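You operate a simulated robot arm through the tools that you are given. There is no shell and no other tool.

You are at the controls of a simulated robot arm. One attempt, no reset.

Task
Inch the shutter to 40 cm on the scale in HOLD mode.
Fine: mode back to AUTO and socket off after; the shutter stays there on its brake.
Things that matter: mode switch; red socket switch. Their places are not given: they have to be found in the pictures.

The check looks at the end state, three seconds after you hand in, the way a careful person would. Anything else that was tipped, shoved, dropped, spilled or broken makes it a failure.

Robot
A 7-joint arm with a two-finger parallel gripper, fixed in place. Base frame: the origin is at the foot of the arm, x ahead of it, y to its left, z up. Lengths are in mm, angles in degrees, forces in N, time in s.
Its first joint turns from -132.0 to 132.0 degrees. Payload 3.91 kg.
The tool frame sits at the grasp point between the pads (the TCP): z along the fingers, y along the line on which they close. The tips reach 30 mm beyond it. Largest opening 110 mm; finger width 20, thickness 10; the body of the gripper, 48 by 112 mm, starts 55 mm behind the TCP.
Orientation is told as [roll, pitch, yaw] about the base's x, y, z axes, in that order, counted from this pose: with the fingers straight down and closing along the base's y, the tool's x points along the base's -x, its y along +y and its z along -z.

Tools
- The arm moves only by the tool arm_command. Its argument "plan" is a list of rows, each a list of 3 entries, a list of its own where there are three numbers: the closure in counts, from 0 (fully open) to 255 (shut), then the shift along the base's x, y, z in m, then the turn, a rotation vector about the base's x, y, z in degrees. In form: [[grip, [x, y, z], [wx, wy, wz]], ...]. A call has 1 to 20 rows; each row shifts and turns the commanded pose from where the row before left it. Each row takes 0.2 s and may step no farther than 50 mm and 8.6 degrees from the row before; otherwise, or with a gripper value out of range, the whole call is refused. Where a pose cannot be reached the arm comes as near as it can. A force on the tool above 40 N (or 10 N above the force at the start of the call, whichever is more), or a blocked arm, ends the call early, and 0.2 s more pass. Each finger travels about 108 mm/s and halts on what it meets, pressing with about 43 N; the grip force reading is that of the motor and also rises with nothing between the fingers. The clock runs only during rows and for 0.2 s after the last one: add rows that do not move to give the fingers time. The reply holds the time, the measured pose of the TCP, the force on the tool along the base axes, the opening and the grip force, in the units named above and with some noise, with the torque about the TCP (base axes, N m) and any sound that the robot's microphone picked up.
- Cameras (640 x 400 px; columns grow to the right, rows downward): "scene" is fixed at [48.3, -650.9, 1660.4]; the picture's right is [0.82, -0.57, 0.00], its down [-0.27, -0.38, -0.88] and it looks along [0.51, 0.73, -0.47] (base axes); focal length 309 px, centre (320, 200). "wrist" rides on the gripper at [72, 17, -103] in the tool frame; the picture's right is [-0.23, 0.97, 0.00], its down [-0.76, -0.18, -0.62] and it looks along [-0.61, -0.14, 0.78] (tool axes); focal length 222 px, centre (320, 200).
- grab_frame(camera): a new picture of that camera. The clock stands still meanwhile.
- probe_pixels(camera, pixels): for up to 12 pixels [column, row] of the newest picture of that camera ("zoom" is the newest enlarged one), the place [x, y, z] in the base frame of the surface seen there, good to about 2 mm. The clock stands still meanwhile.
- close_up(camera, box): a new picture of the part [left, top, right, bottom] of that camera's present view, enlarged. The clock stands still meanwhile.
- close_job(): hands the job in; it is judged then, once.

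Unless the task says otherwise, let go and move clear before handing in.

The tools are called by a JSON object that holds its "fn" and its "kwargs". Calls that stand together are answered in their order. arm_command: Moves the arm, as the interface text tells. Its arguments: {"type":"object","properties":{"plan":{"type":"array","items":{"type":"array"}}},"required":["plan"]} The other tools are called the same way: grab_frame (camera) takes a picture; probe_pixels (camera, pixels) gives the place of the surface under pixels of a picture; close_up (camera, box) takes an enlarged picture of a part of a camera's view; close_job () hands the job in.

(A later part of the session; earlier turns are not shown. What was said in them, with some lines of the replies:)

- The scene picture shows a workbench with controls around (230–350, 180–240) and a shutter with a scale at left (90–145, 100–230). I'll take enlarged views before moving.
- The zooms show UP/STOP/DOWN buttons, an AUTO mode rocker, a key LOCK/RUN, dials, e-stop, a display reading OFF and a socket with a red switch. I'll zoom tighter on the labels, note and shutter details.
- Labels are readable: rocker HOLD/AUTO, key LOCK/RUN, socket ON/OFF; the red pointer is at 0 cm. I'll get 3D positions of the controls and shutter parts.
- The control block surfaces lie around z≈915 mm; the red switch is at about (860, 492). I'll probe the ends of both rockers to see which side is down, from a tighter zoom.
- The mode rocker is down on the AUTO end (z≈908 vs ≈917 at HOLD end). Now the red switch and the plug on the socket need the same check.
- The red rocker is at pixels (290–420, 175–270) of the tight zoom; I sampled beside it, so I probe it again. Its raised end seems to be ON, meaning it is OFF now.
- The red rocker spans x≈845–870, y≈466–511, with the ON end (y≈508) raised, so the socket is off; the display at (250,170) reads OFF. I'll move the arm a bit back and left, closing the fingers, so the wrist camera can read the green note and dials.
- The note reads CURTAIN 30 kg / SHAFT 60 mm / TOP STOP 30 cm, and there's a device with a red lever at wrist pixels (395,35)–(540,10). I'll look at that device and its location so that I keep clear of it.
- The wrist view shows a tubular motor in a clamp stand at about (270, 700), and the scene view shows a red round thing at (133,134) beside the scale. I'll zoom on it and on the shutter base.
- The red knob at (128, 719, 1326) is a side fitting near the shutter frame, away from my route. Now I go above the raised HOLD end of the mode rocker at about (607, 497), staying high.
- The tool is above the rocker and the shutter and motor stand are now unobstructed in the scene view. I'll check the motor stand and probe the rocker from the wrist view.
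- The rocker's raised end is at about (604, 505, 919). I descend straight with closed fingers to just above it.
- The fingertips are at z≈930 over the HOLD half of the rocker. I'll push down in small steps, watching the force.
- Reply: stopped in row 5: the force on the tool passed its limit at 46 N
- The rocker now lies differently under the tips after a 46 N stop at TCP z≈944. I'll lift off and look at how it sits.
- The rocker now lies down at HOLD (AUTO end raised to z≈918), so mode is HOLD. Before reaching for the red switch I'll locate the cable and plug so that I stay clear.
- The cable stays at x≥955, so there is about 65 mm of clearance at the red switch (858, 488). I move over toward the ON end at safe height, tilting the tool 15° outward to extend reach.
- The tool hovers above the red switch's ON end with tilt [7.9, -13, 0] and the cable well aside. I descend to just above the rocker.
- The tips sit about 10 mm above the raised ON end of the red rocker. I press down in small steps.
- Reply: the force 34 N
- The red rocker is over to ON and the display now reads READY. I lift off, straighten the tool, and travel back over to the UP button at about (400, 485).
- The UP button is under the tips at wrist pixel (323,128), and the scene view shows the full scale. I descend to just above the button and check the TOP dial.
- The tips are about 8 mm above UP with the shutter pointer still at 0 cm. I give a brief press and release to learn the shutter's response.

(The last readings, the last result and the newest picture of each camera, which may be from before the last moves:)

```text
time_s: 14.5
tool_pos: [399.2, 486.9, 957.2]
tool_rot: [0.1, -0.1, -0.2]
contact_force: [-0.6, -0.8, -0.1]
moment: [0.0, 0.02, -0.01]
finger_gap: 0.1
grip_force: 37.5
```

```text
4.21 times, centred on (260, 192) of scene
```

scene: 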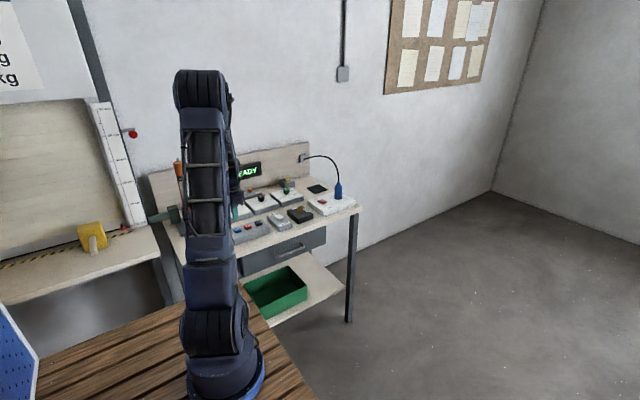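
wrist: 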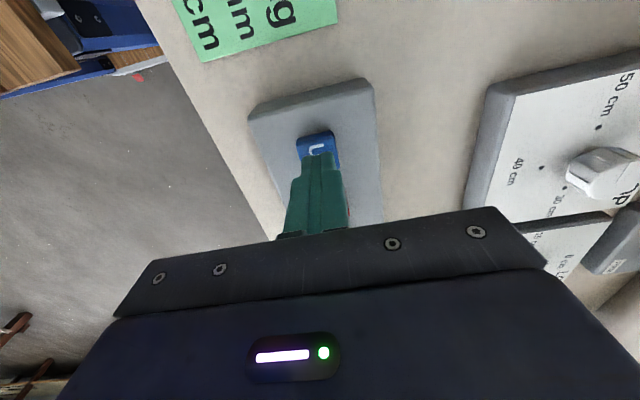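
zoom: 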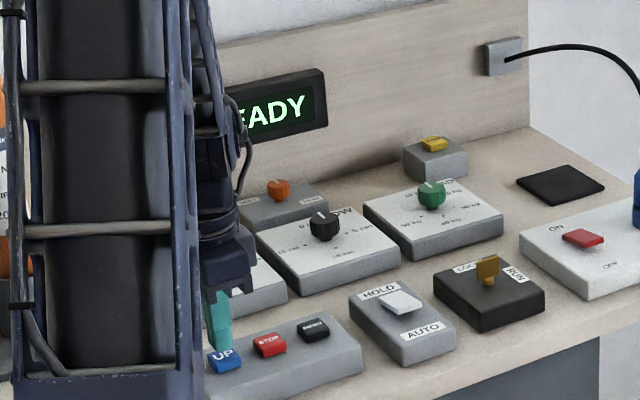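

No movement and no sound, so the press was probably too shallow or brief. I press again a little deeper and hold, reading force.

{"fn": "arm_command", "kwargs": {"plan": [[255, [0, -0.002, -0.009], [0, 0, 0]], [255, [0, 0, -0.003], [0, 0, 0]], [255, [0, 0, -0.002], [0, 0, 0]]]}}

{"fn": "close_up", "kwargs": {"camera": "scene", "box": [80, 90, 160, 250]}}

{"fn": "close_up", "kwargs": {"camera": "scene", "box": [210, 145, 310, 240]}}

```text
time_s: 15.3
tool_pos: [401.5, 485.3, 942.7]
tool_rot: [0.2, -0.2, 0.0]
contact_force: [1.6, -0.4, 3.1]
moment: [-0.05, -0.01, 0.01]
finger_gap: 0.0
grip_force: 37.7
heard: click
```

```text
2.50 times, centred on (120, 170) of scene
```

zoom: 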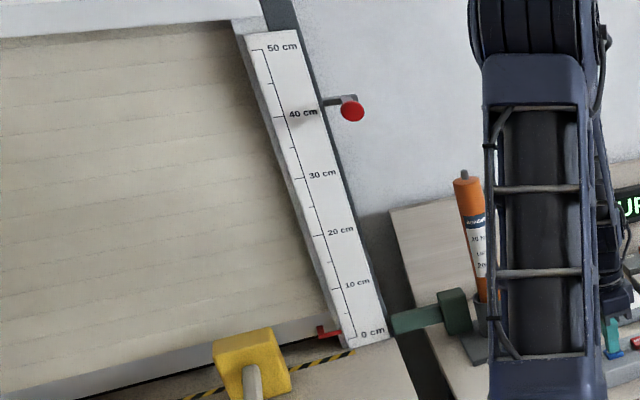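

```text
4.21 times, centred on (260, 192) of scene
```

zoom: 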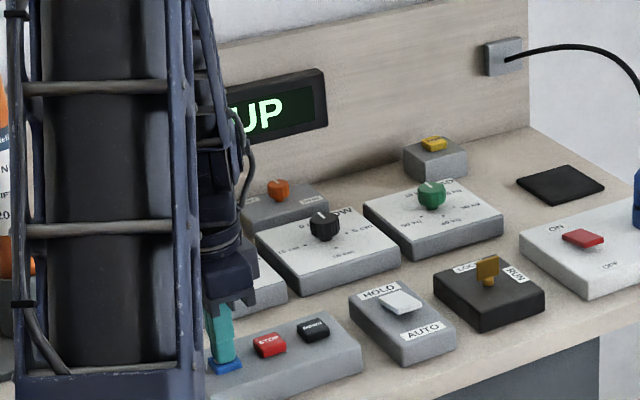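

A click was heard, the display shows UP, and the pointer moved off zero (zoom (328,331)). The clock is stopped, so I measure pointer height now while still holding.

{"fn": "close_up", "kwargs": {"camera": "scene", "box": [105, 205, 145, 235]}}

{"fn": "grab_frame", "kwargs": {"camera": "scene"}}

```text
13.33 times, centred on (125, 220) of scene
```

zoom: 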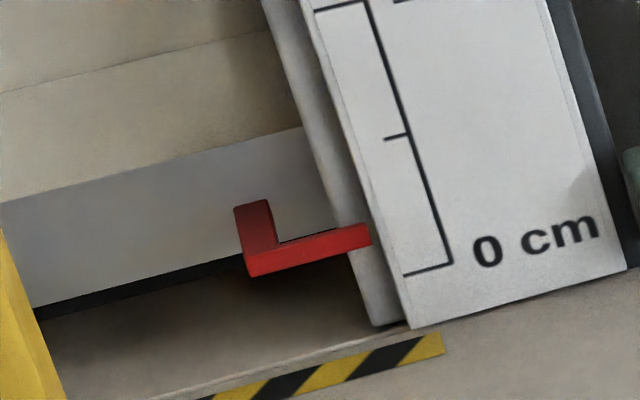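

```text
taken
```

scene: 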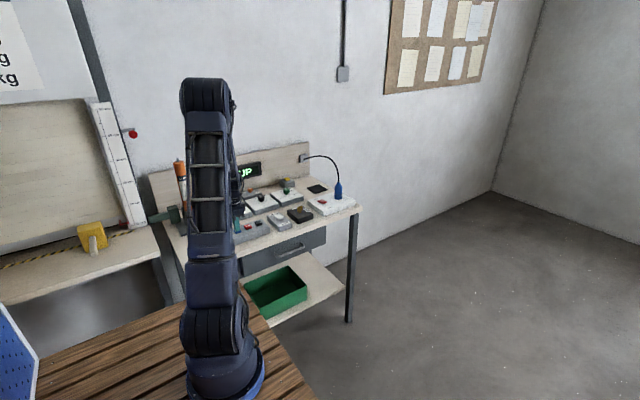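

{"fn": "probe_pixels", "kwargs": {"camera": "zoom", "pixels": [[300, 250], [350, 240], [358, 237], [428, 269], [410, 272], [397, 137], [410, 135], [343, 7], [200, 275], [200, 240], [250, 230]]}}

```text
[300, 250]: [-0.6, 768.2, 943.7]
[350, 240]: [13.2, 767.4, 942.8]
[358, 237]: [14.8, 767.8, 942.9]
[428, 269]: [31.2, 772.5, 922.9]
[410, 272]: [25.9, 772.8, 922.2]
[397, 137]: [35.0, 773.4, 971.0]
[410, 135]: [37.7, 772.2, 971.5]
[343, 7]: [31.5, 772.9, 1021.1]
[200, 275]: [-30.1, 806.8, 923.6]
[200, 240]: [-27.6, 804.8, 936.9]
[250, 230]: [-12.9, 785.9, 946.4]
```

The scale reads 0 cm at z≈922, 5 cm at 971, 10 cm at 1021, so 40 cm is z≈1322; the pointer is now at about 2 cm. I keep holding for a few rows to learn the speed.

{"fn": "arm_command", "kwargs": {"plan": [[255, [0, 0, 0], [0, 0, 0]], [255, [0, 0, 0], [0, 0, 0]], [255, [0, 0, 0], [0, 0, 0]]]}}

{"fn": "close_up", "kwargs": {"camera": "scene", "box": [80, 90, 160, 250]}}

{"fn": "close_up", "kwargs": {"camera": "scene", "box": [210, 145, 310, 240]}}

```text
time_s: 16.1
tool_pos: [399.1, 484.4, 942.6]
tool_rot: [0.0, -0.1, -0.2]
contact_force: [1.7, -0.4, 2.4]
moment: [0.04, -0.04, 0.0]
finger_gap: 0.0
grip_force: 37.5
```

```text
2.50 times, centred on (120, 170) of scene
```

zoom: 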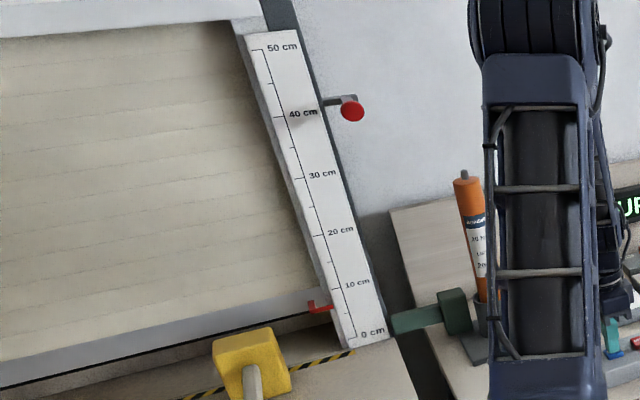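

```text
4.21 times, centred on (260, 192) of scene
```

zoom: 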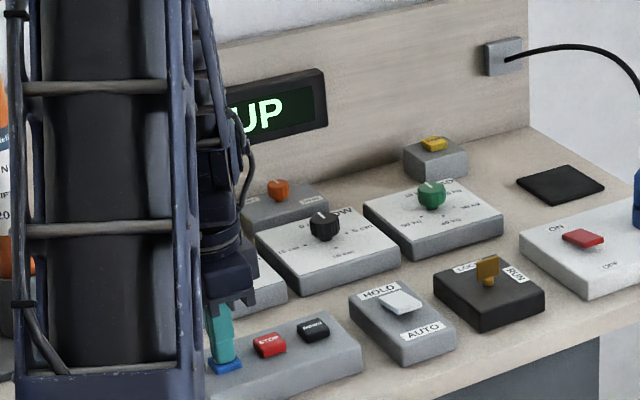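

The shutter is rising steadily, the pointer now around zoom (322,307). I measure it.

{"fn": "close_up", "kwargs": {"camera": "scene", "box": [105, 195, 145, 225]}}

```text
13.33 times, centred on (125, 210) of scene
```

zoom: 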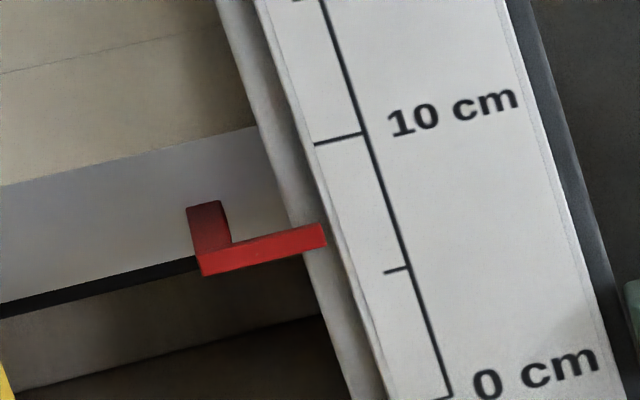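

{"fn": "probe_pixels", "kwargs": {"camera": "zoom", "pixels": [[310, 237], [270, 248], [230, 259], [300, 227], [305, 248], [395, 270], [335, 140]]}}

```text
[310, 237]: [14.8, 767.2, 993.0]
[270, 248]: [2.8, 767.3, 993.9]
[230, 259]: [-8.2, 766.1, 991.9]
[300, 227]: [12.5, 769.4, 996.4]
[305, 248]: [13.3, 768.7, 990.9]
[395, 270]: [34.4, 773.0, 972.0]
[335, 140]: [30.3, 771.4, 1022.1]
```

Pointer at z≈993 → 7.1 cm, having moved 50 mm in 0.8 s (~62 mm/s). I hold for another 2.2 s, which should bring it to about 21 cm.

{"fn": "arm_command", "kwargs": {"plan": [[255, [0, 0, 0], [0, 0, 0]], [255, [0, 0, 0], [0, 0, 0]], [255, [0, 0, 0], [0, 0, 0]], [255, [0, 0, 0], [0, 0, 0]], [255, [0, 0, 0], [0, 0, 0]], [255, [0, 0, 0], [0, 0, 0]], [255, [0, 0, 0], [0, 0, 0]], [255, [0, 0, 0], [0, 0, 0]], [255, [0, 0, 0], [0, 0, 0]], [255, [0, 0, 0], [0, 0, 0]]]}}

{"fn": "close_up", "kwargs": {"camera": "scene", "box": [210, 145, 310, 240]}}

{"fn": "close_up", "kwargs": {"camera": "scene", "box": [80, 90, 160, 250]}}

```text
time_s: 18.3
tool_pos: [400.4, 485.3, 941.8]
tool_rot: [0.2, -0.1, -0.1]
contact_force: [0.2, 0.2, 3.2]
moment: [0.02, 0.04, 0.02]
finger_gap: 0.1
grip_force: 37.7
```

```text
4.21 times, centred on (260, 192) of scene
```

zoom: 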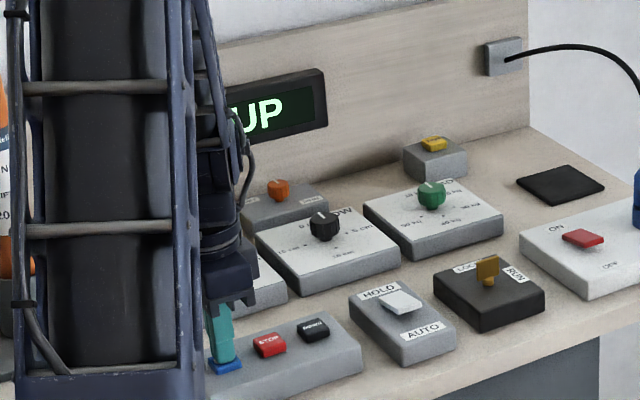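

```text
2.50 times, centred on (120, 170) of scene
```

zoom: 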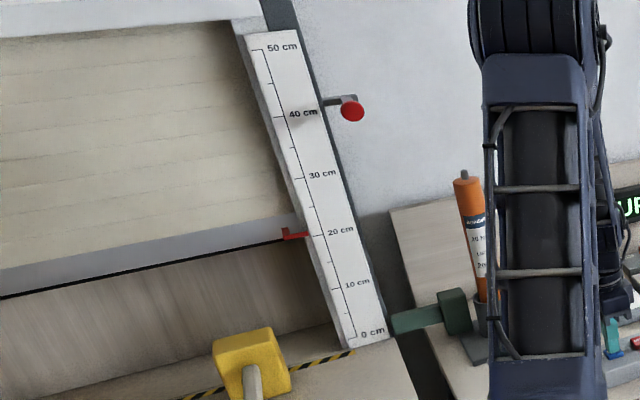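

The pointer is right around 20 cm and the display still says UP. I measure the pointer and the 40 cm tick precisely.

{"fn": "close_up", "kwargs": {"camera": "scene", "box": [100, 165, 140, 195]}}

{"fn": "probe_pixels", "kwargs": {"camera": "zoom", "pixels": [[260, 240], [280, 235], [230, 245], [300, 232], [320, 225], [330, 230]]}}

{"fn": "close_up", "kwargs": {"camera": "scene", "box": [90, 120, 130, 150]}}

```text
13.33 times, centred on (120, 180) of scene
```

zoom: 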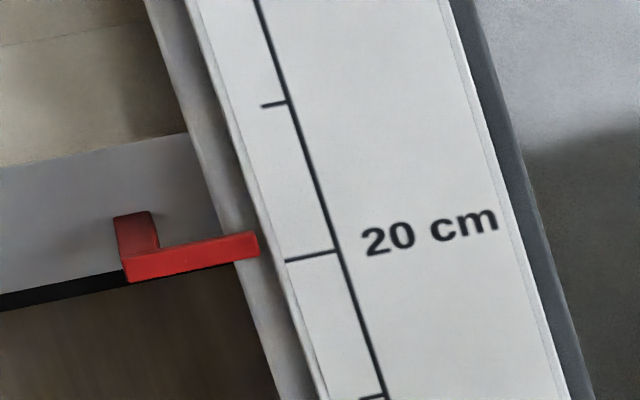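

```text
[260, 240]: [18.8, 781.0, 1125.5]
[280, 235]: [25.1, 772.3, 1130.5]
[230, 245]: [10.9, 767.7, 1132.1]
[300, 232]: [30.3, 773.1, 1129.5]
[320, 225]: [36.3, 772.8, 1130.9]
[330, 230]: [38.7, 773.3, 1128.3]
```

```text
13.33 times, centred on (110, 135) of scene
```

zoom: 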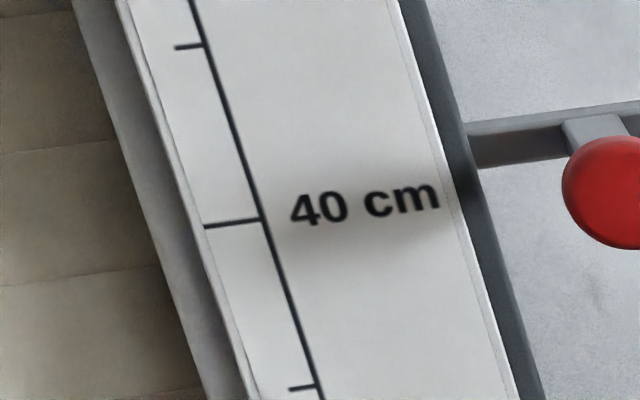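

{"fn": "probe_pixels", "kwargs": {"camera": "zoom", "pixels": [[215, 226], [240, 222], [258, 219], [190, 46], [303, 388]]}}

```text
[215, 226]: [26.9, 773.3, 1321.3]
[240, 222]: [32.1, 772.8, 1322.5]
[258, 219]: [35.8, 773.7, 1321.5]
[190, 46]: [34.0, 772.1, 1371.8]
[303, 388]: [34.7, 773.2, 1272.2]
```

The 40 cm tick is at z≈1322; the pointer is at 1132 (21.0 cm), rising ~63 mm/s, and still going above the 20 cm TOP setting. I hold 2 s more then release, to learn the release behaviour before the final inching.

{"fn": "arm_command", "kwargs": {"plan": [[255, [0, 0, 0], [0, 0, 0]], [255, [0, 0, 0], [0, 0, 0]], [255, [0, 0, 0], [0, 0, 0]], [255, [0, 0, 0], [0, 0, 0]], [255, [0, 0, 0], [0, 0, 0]], [255, [0, 0, 0], [0, 0, 0]], [255, [0, 0, 0], [0, 0, 0]], [255, [0, 0, 0], [0, 0, 0]], [255, [0, 0, 0], [0, 0, 0]], [255, [0, 0, 0], [0, 0, 0]], [255, [0, 0, 0.014], [0, 0, 0]], [255, [0, 0, 0], [0, 0, 0]]]}}

{"fn": "close_up", "kwargs": {"camera": "scene", "box": [90, 130, 130, 160]}}

{"fn": "close_up", "kwargs": {"camera": "scene", "box": [210, 145, 310, 240]}}

```text
time_s: 20.9
tool_pos: [400.0, 484.0, 955.8]
tool_rot: [0.1, -0.1, 0.0]
contact_force: [1.0, 0.3, 0.1]
moment: [0.01, 0.02, 0.04]
finger_gap: 0.0
grip_force: 37.4
```

```text
13.33 times, centred on (110, 145) of scene
```

zoom: 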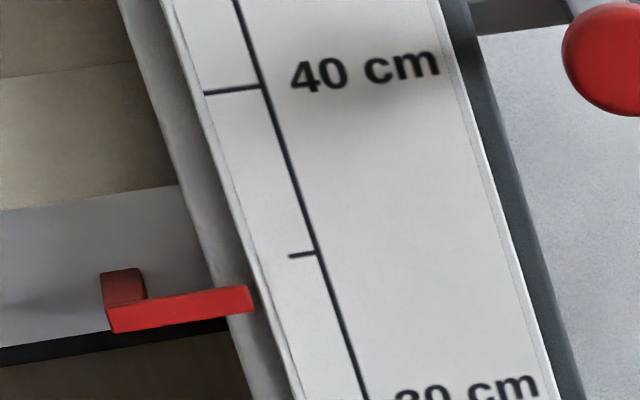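

```text
4.21 times, centred on (260, 192) of scene
```

zoom: 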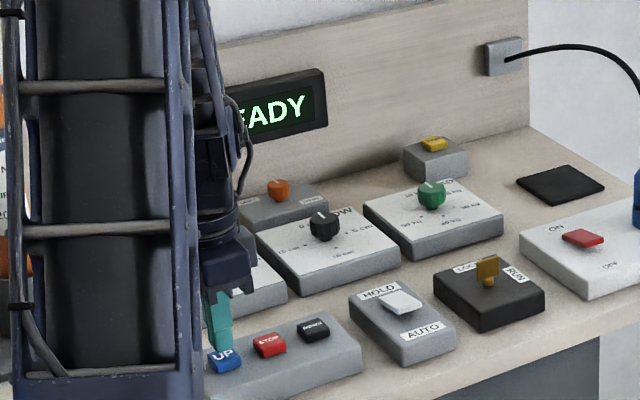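

Releasing stopped it (display READY), pointer just under 35 cm. I measure it exactly.

{"fn": "close_up", "kwargs": {"camera": "scene", "box": [90, 130, 130, 160]}}

{"fn": "probe_pixels", "kwargs": {"camera": "zoom", "pixels": [[160, 315], [190, 308], [215, 303], [240, 298], [300, 255], [230, 90]]}}

```text
13.33 times, centred on (110, 145) of scene
```

zoom: 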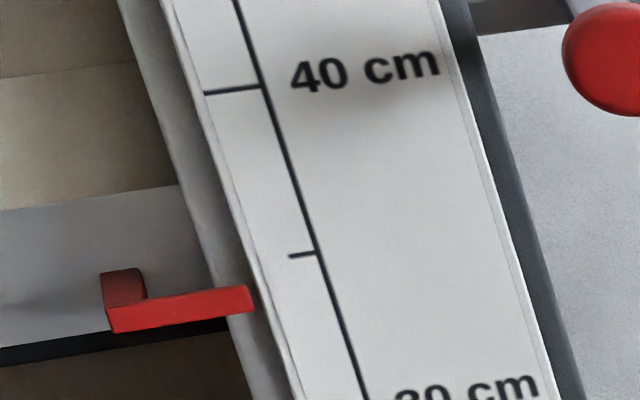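

```text
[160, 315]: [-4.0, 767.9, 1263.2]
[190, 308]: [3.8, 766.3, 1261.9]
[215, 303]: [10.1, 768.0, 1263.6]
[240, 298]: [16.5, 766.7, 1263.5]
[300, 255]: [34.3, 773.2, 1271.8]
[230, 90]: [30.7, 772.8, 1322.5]
```

Pointer z≈1263.2 (34.1 cm), so 59 mm remain with practically no coasting. I press again for about 0.75 s, expected to leave roughly 1 cm.

{"fn": "arm_command", "kwargs": {"plan": [[255, [0, 0, -0.009], [0, 0, 0]], [255, [0, 0, -0.005], [0, 0, 0]], [255, [0, 0, 0], [0, 0, 0]], [255, [0, 0, 0], [0, 0, 0]], [255, [0, 0, 0], [0, 0, 0]], [255, [0, 0, 0.014], [0, 0, 0]], [255, [0, 0, 0], [0, 0, 0]]]}}

{"fn": "close_up", "kwargs": {"camera": "scene", "box": [90, 120, 130, 150]}}

```text
time_s: 22.5
tool_pos: [400.5, 485.0, 956.5]
tool_rot: [0.1, -0.1, 0.0]
contact_force: [0.0, -0.1, 0.0]
moment: [0.01, 0.02, 0.0]
finger_gap: 0.0
grip_force: 37.4
heard: click
```

```text
13.33 times, centred on (110, 135) of scene
```

zoom: 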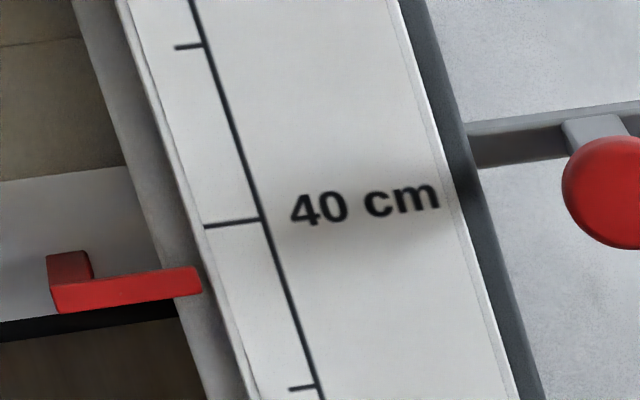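

{"fn": "probe_pixels", "kwargs": {"camera": "zoom", "pixels": [[110, 293], [140, 286], [165, 283], [185, 278], [230, 224], [303, 388]]}}

```text
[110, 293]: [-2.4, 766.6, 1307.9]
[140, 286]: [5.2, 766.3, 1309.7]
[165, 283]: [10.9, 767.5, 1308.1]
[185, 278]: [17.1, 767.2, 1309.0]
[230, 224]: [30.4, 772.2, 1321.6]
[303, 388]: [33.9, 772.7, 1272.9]
```

Pointer at z≈1308.7 (38.7 cm); that press gave 45.5 mm. I give one short tap with no hold rows, expected about 7–8 mm.

{"fn": "arm_command", "kwargs": {"plan": [[255, [0, 0, -0.009], [0, 0, 0]], [255, [0, 0, -0.005], [0, 0, 0]], [255, [0, 0, 0.014], [0, 0, 0]], [255, [0, 0, 0], [0, 0, 0]]]}}

{"fn": "close_up", "kwargs": {"camera": "scene", "box": [90, 120, 130, 150]}}

```text
time_s: 23.5
tool_pos: [399.5, 485.5, 957.5]
tool_rot: [0.1, -0.1, -0.1]
contact_force: [0.1, -0.2, -0.1]
moment: [0.02, 0.0, -0.01]
finger_gap: 0.0
grip_force: 37.7
heard: click
```

```text
13.33 times, centred on (110, 135) of scene
```

zoom: 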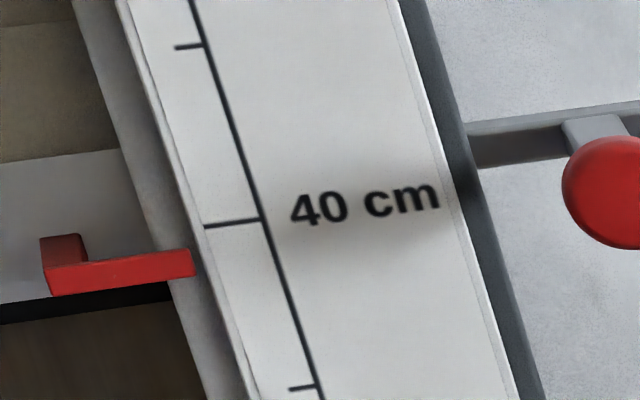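

{"fn": "probe_pixels", "kwargs": {"camera": "zoom", "pixels": [[100, 275], [130, 268], [155, 264], [178, 260], [230, 224], [212, 226]]}}

```text
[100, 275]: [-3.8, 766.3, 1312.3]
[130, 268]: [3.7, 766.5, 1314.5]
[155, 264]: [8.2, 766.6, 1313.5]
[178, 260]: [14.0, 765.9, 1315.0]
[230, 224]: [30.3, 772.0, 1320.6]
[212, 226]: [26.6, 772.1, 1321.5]
```

By both probe and pixel offset, the pointer is now at z≈1314 (39.2 cm), about 8 mm short; the tap gave ~5 mm. I repeat a slightly deeper tap, expected about 7 mm.

{"fn": "arm_command", "kwargs": {"plan": [[255, [0, 0, -0.0098], [0, 0, 0]], [255, [0, 0, -0.005], [0, 0, 0]], [255, [0, 0, 0.0148], [0, 0, 0]], [255, [0, 0, 0], [0, 0, 0]]]}}

{"fn": "close_up", "kwargs": {"camera": "scene", "box": [90, 120, 130, 150]}}

```text
time_s: 24.5
tool_pos: [398.3, 484.3, 957.3]
tool_rot: [0.1, -0.1, -0.1]
contact_force: [0.1, -0.7, 0.1]
moment: [0.03, 0.03, -0.04]
finger_gap: 0.0
grip_force: 37.8
heard: click
```

```text
13.33 times, centred on (110, 135) of scene
```

zoom: 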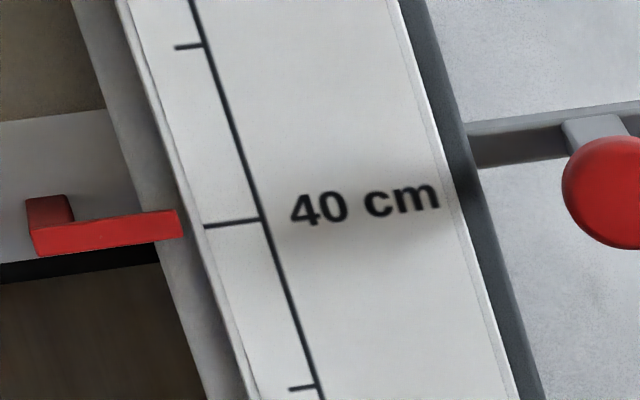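

The pointer moved about 11 mm this time and looks slightly above or at the 40 tick. I probe it.

{"fn": "probe_pixels", "kwargs": {"camera": "zoom", "pixels": [[90, 240], [115, 233], [140, 230], [160, 227], [173, 225], [150, 218], [150, 240], [230, 224], [212, 226], [250, 220]]}}

{"fn": "close_up", "kwargs": {"camera": "scene", "box": [95, 127, 120, 146]}}

```text
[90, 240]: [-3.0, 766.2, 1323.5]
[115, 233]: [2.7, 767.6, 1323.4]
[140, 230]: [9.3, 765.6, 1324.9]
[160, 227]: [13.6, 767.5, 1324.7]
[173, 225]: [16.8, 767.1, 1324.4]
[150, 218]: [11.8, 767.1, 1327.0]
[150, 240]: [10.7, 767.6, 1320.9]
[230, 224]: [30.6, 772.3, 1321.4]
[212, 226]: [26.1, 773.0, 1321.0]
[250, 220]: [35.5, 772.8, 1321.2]
```

```text
16.00 times, centred on (108, 136) of scene
```

zoom: 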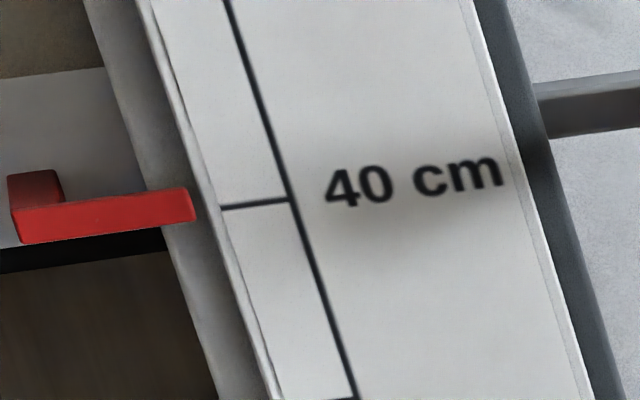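

The pointer bar's centre is at z≈1324 versus the tick at ≈1321.5, i.e. about 40.2 cm, with the bar overlapping the 40 cm mark – good. Now I lift off and go to the socket to switch it off first (so AUTO can't move anything), tilting as before.

{"fn": "arm_command", "kwargs": {"plan": [[255, [0, 0, 0.026], [0, 0, 0]], [255, [0, 0, 0.026], [0, 0, 0]], [255, [0.0454, -0.0016, 0], [0, 0, 0]], [255, [0.0454, -0.0016, 0], [0, 0, 0]], [255, [0.0454, -0.0016, 0], [0, 0, 0]], [255, [0.0454, -0.0016, 0], [0, 0, 0]], [255, [0.0454, -0.0016, 0], [0, 0, 0]], [255, [0.0454, -0.0016, 0], [2.53, -4.3, 0]], [255, [0.0454, -0.0016, 0], [2.53, -4.3, 0]], [255, [0.0454, -0.0016, 0], [2.53, -4.3, 0]], [255, [0.0454, -0.0016, 0], [0, 0, 0]], [255, [0.0454, -0.0016, 0], [0, 0, 0]], [255, [0, 0, 0], [0, 0, 0]]]}}

{"fn": "grab_frame", "kwargs": {"camera": "scene"}}

{"fn": "close_up", "kwargs": {"camera": "scene", "box": [300, 170, 350, 215]}}

{"fn": "close_up", "kwargs": {"camera": "scene", "box": [80, 90, 160, 250]}}

```text
time_s: 27.3
tool_pos: [854.4, 467.6, 1008.0]
tool_rot: [7.9, -13.0, -0.9]
contact_force: [0.5, -0.4, -0.5]
moment: [0.0, -0.01, -0.02]
finger_gap: 0.0
grip_force: 37.4
```

```text
taken
```

scene: 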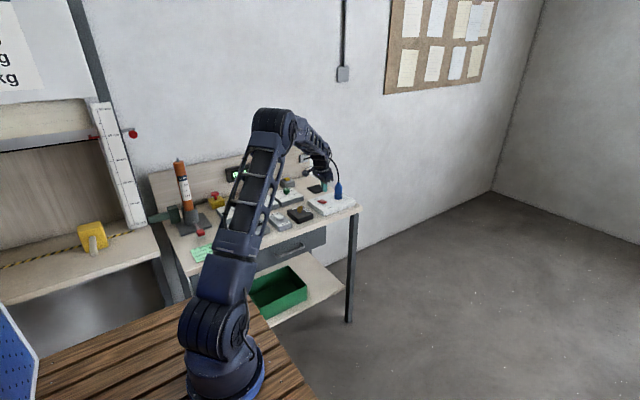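

```text
8.89 times, centred on (325, 192) of scene
```

zoom: 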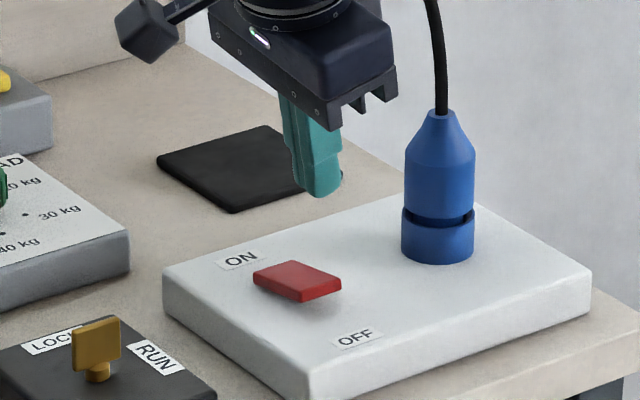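

```text
2.50 times, centred on (120, 170) of scene
```

zoom: 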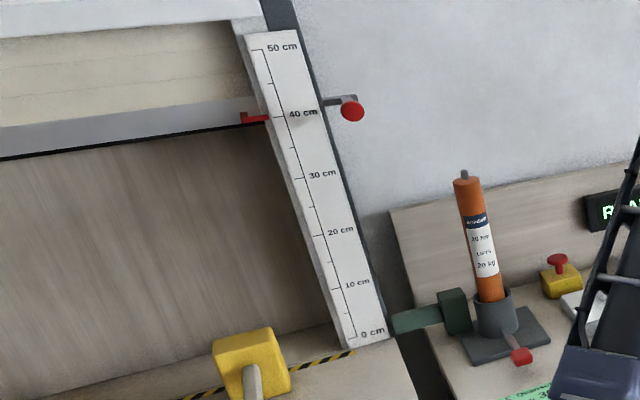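

The shutter stays at 40 cm and the tool is above the raised OFF half of the red rocker. I descend and press it as before.

{"fn": "arm_command", "kwargs": {"plan": [[255, [0, 0.001, -0.024], [0, 0, 0]], [255, [0, 0, -0.023], [0, 0, 0]], [255, [0, 0, 0], [0, 0, 0]]]}}

{"fn": "close_up", "kwargs": {"camera": "scene", "box": [300, 170, 350, 215]}}

{"fn": "grab_frame", "kwargs": {"camera": "wrist"}}

```text
time_s: 28.1
tool_pos: [853.7, 469.4, 961.9]
tool_rot: [7.9, -13.0, -1.0]
contact_force: [-0.5, -0.3, 0.5]
moment: [-0.01, 0.0, 0.01]
finger_gap: 0.0
grip_force: 37.8
```

```text
8.89 times, centred on (325, 192) of scene
```

zoom: 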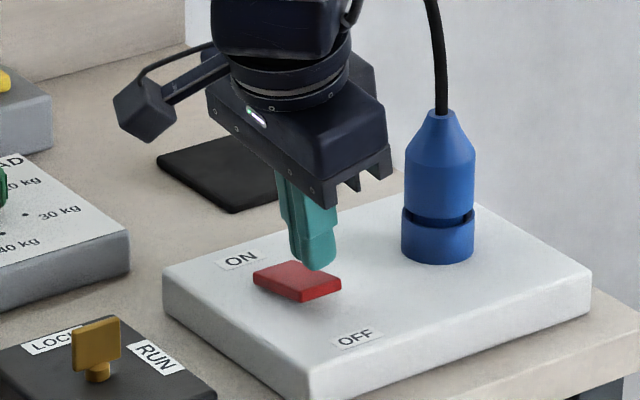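

```text
taken
```

wrist: 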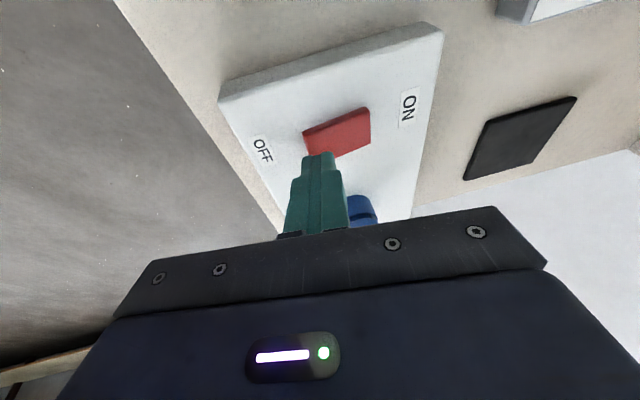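

The tips are over the OFF half, about 12 mm above it, with clear space to the blue plug. I press in small steps.

{"fn": "arm_command", "kwargs": {"plan": [[255, [0, 0, -0.007], [0, 0, 0]], [255, [0, 0, -0.005], [0, 0, 0]], [255, [0, 0, -0.003], [0, 0, 0]], [255, [0, 0, -0.003], [0, 0, 0]], [255, [0, 0, -0.003], [0, 0, 0]]]}}

{"fn": "close_up", "kwargs": {"camera": "scene", "box": [300, 170, 350, 215]}}

{"fn": "close_up", "kwargs": {"camera": "scene", "box": [200, 140, 300, 240]}}

```text
time_s: 29.3
tool_pos: [852.7, 470.4, 943.6]
tool_rot: [8.0, -13.2, -1.1]
contact_force: [-7.0, -3.3, 22.6]
moment: [0.11, 0.29, 0.06]
finger_gap: 0.2
grip_force: 38.3
```

```text
8.89 times, centred on (325, 192) of scene
```

zoom: 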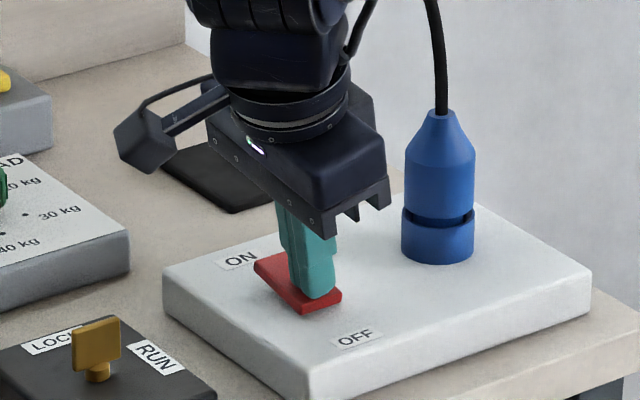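

```text
4.00 times, centred on (250, 190) of scene
```

zoom: 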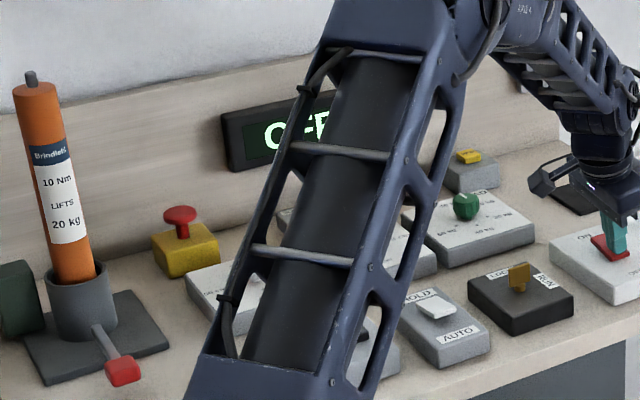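

The red rocker is at OFF and the display reads OFF. I lift off, straighten the tool and move above the raised AUTO end of the mode rocker at (604, 468).

{"fn": "arm_command", "kwargs": {"plan": [[255, [0, 0, 0.032], [0, 0, 0]], [255, [0, 0, 0.032], [0, 0, 0]], [255, [-0.0415, -0.0003, 0], [-2.53, 4.3, 0]], [255, [-0.0415, 0, 0], [-2.53, 4.3, 0]], [255, [-0.0415, 0, 0], [-2.53, 4.3, 0]], [255, [-0.0415, 0, 0], [0, 0, 0]], [255, [-0.0415, 0, 0], [0, 0, 0]], [255, [-0.0415, 0, 0], [0, 0, 0]], [255, [0, 0, 0], [0, 0, 0]]]}}

{"fn": "close_up", "kwargs": {"camera": "scene", "box": [80, 90, 160, 250]}}

{"fn": "close_up", "kwargs": {"camera": "scene", "box": [240, 160, 350, 240]}}

{"fn": "grab_frame", "kwargs": {"camera": "wrist"}}

```text
time_s: 31.3
tool_pos: [602.3, 469.2, 1007.6]
tool_rot: [0.0, -0.1, 0.0]
contact_force: [0.3, 0.1, -0.3]
moment: [0.0, 0.0, 0.06]
finger_gap: 0.1
grip_force: 38.2
```

```text
2.50 times, centred on (120, 170) of scene
```

zoom: 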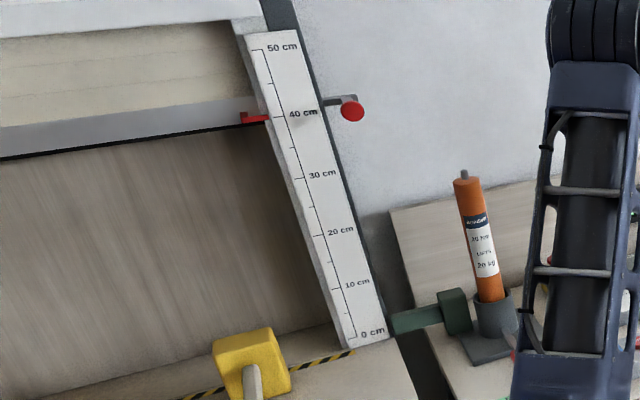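

```text
5.00 times, centred on (295, 200) of scene
```

zoom: 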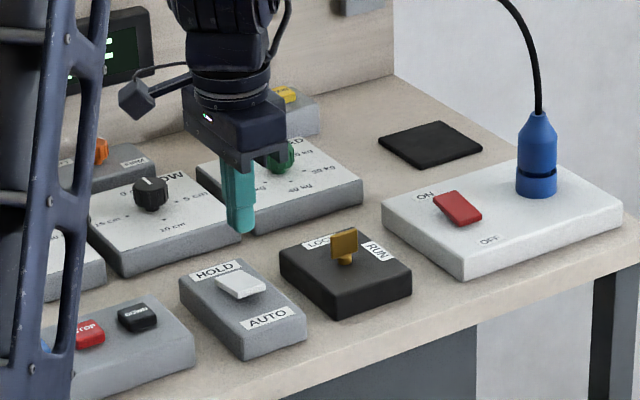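

```text
taken
```

wrist: 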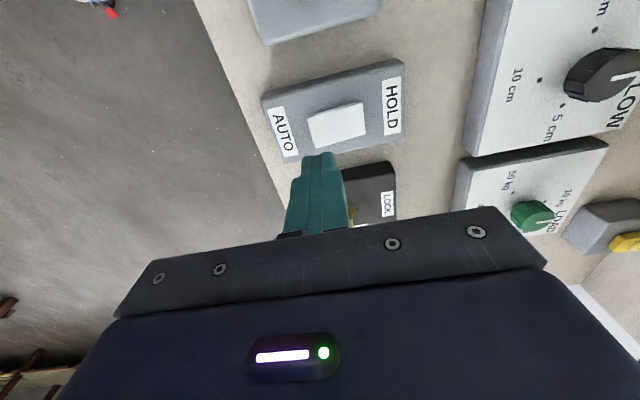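

The socket switch sits at OFF and the shutter pointer is still at 40 cm. I descend onto the AUTO end of the rocker.

{"fn": "arm_command", "kwargs": {"plan": [[255, [0.002, -0.001, -0.024], [0, 0, 0]], [255, [0, 0, -0.022], [0, 0, 0]], [255, [0, 0, 0], [0, 0, 0]], [255, [0, 0, -0.006], [0, 0, 0]], [255, [0, 0, -0.004], [0, 0, 0]], [255, [0, 0, -0.003], [0, 0, 0]], [255, [0, 0, -0.003], [0, 0, 0]]]}}

{"fn": "close_up", "kwargs": {"camera": "scene", "box": [265, 200, 305, 230]}}

```text
time_s: 32.9
tool_pos: [605.6, 468.9, 944.5]
tool_rot: [0.2, -0.2, -0.1]
contact_force: [-2.0, -4.0, 8.7]
moment: [-0.05, 0.09, -0.01]
finger_gap: 0.2
grip_force: 37.4
```

```text
13.33 times, centred on (285, 215) of scene
```

zoom: 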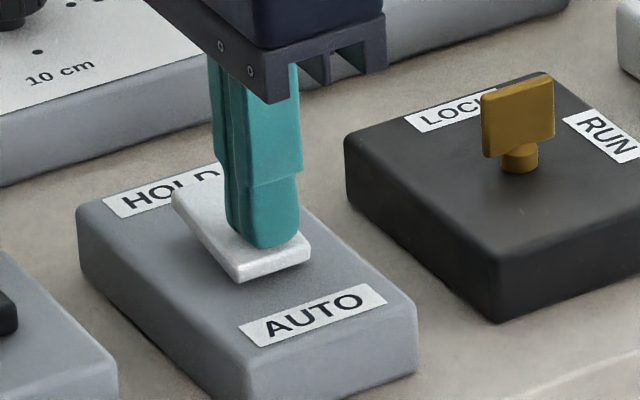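

The rocker has tipped back to AUTO. I lift well clear and check everything.

{"fn": "arm_command", "kwargs": {"plan": [[255, [0, 0, 0.03], [0, 0, 0]], [255, [0, 0, 0.04], [0, 0, 0]], [255, [0, 0, 0.045], [0, 0, 0]], [255, [-0.02, -0.02, 0.04], [0, 0, 0]], [255, [-0.02, -0.02, 0.04], [0, 0, 0]], [255, [-0.02, -0.02, 0.04], [0, 0, 0]], [255, [0, 0, 0], [0, 0, 0]], [255, [0, 0, 0], [0, 0, 0]]]}}

{"fn": "grab_frame", "kwargs": {"camera": "scene"}}

{"fn": "close_up", "kwargs": {"camera": "scene", "box": [210, 145, 350, 240]}}

{"fn": "close_up", "kwargs": {"camera": "scene", "box": [90, 120, 130, 150]}}

{"fn": "probe_pixels", "kwargs": {"camera": "zoom", "pixels": [[90, 240], [115, 233], [140, 230], [160, 227], [173, 225], [230, 224], [212, 226], [250, 220]]}}

```text
time_s: 34.7
tool_pos: [546.8, 405.3, 1177.1]
tool_rot: [0.1, -0.1, -0.2]
contact_force: [-0.1, -0.1, -0.3]
moment: [-0.01, -0.01, 0.0]
finger_gap: 0.0
grip_force: 37.1
```

```text
taken
```

scene: 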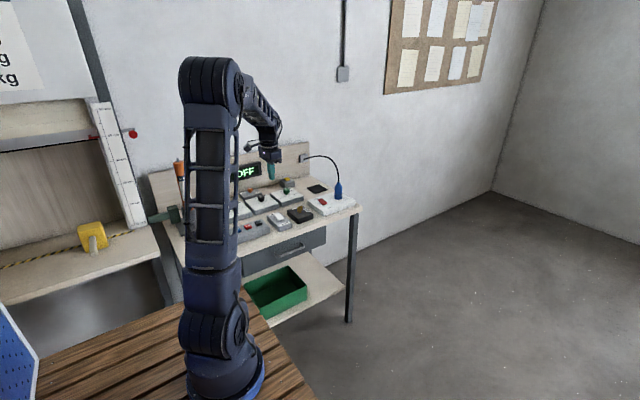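

```text
4.21 times, centred on (280, 192) of scene
```

zoom: 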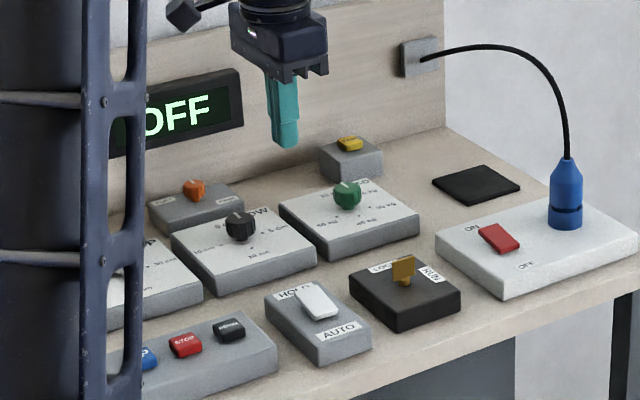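

```text
13.33 times, centred on (110, 135) of scene
```

zoom: 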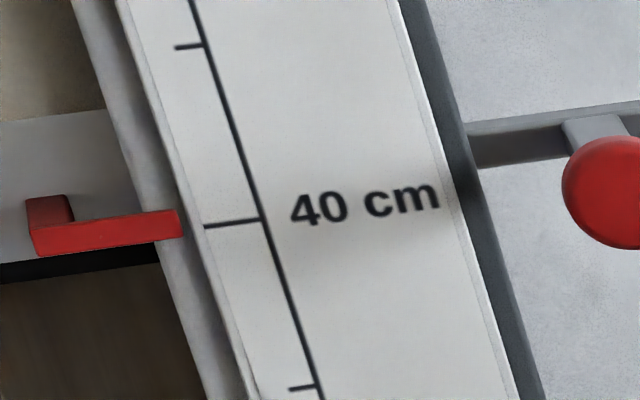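

```text
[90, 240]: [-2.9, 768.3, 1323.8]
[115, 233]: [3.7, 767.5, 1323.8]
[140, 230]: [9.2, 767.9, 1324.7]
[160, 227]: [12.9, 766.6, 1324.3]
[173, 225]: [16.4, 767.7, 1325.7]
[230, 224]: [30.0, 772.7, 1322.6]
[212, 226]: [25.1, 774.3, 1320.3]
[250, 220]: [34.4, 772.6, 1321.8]
```

The pointer holds at z≈1324 against the 40 cm tick at ≈1321.6, which reads as 40 cm. The mode rocker is at AUTO, the socket is off, the display shows OFF, and the arm is clear with nothing else disturbed, so I hand the job in.

{"fn": "close_job", "kwargs": {}}

```text
The job is handed in.
```

The shutter is at 40 cm on the scale, inched up in HOLD mode. The last measurement put the pointer about 2–3 mm above the 40 cm tick.

Once it was there, I switched the socket off first and then set the mode back to AUTO, so nothing could drive the shutter. The pointer didn't move through either change, and the display reads OFF.

I released the controls and moved the arm clear before handing in. I pressed only the UP button, the mode switch and the red socket switch, and nothing else looked disturbed in the final pictures. No verdict came back when I handed in.
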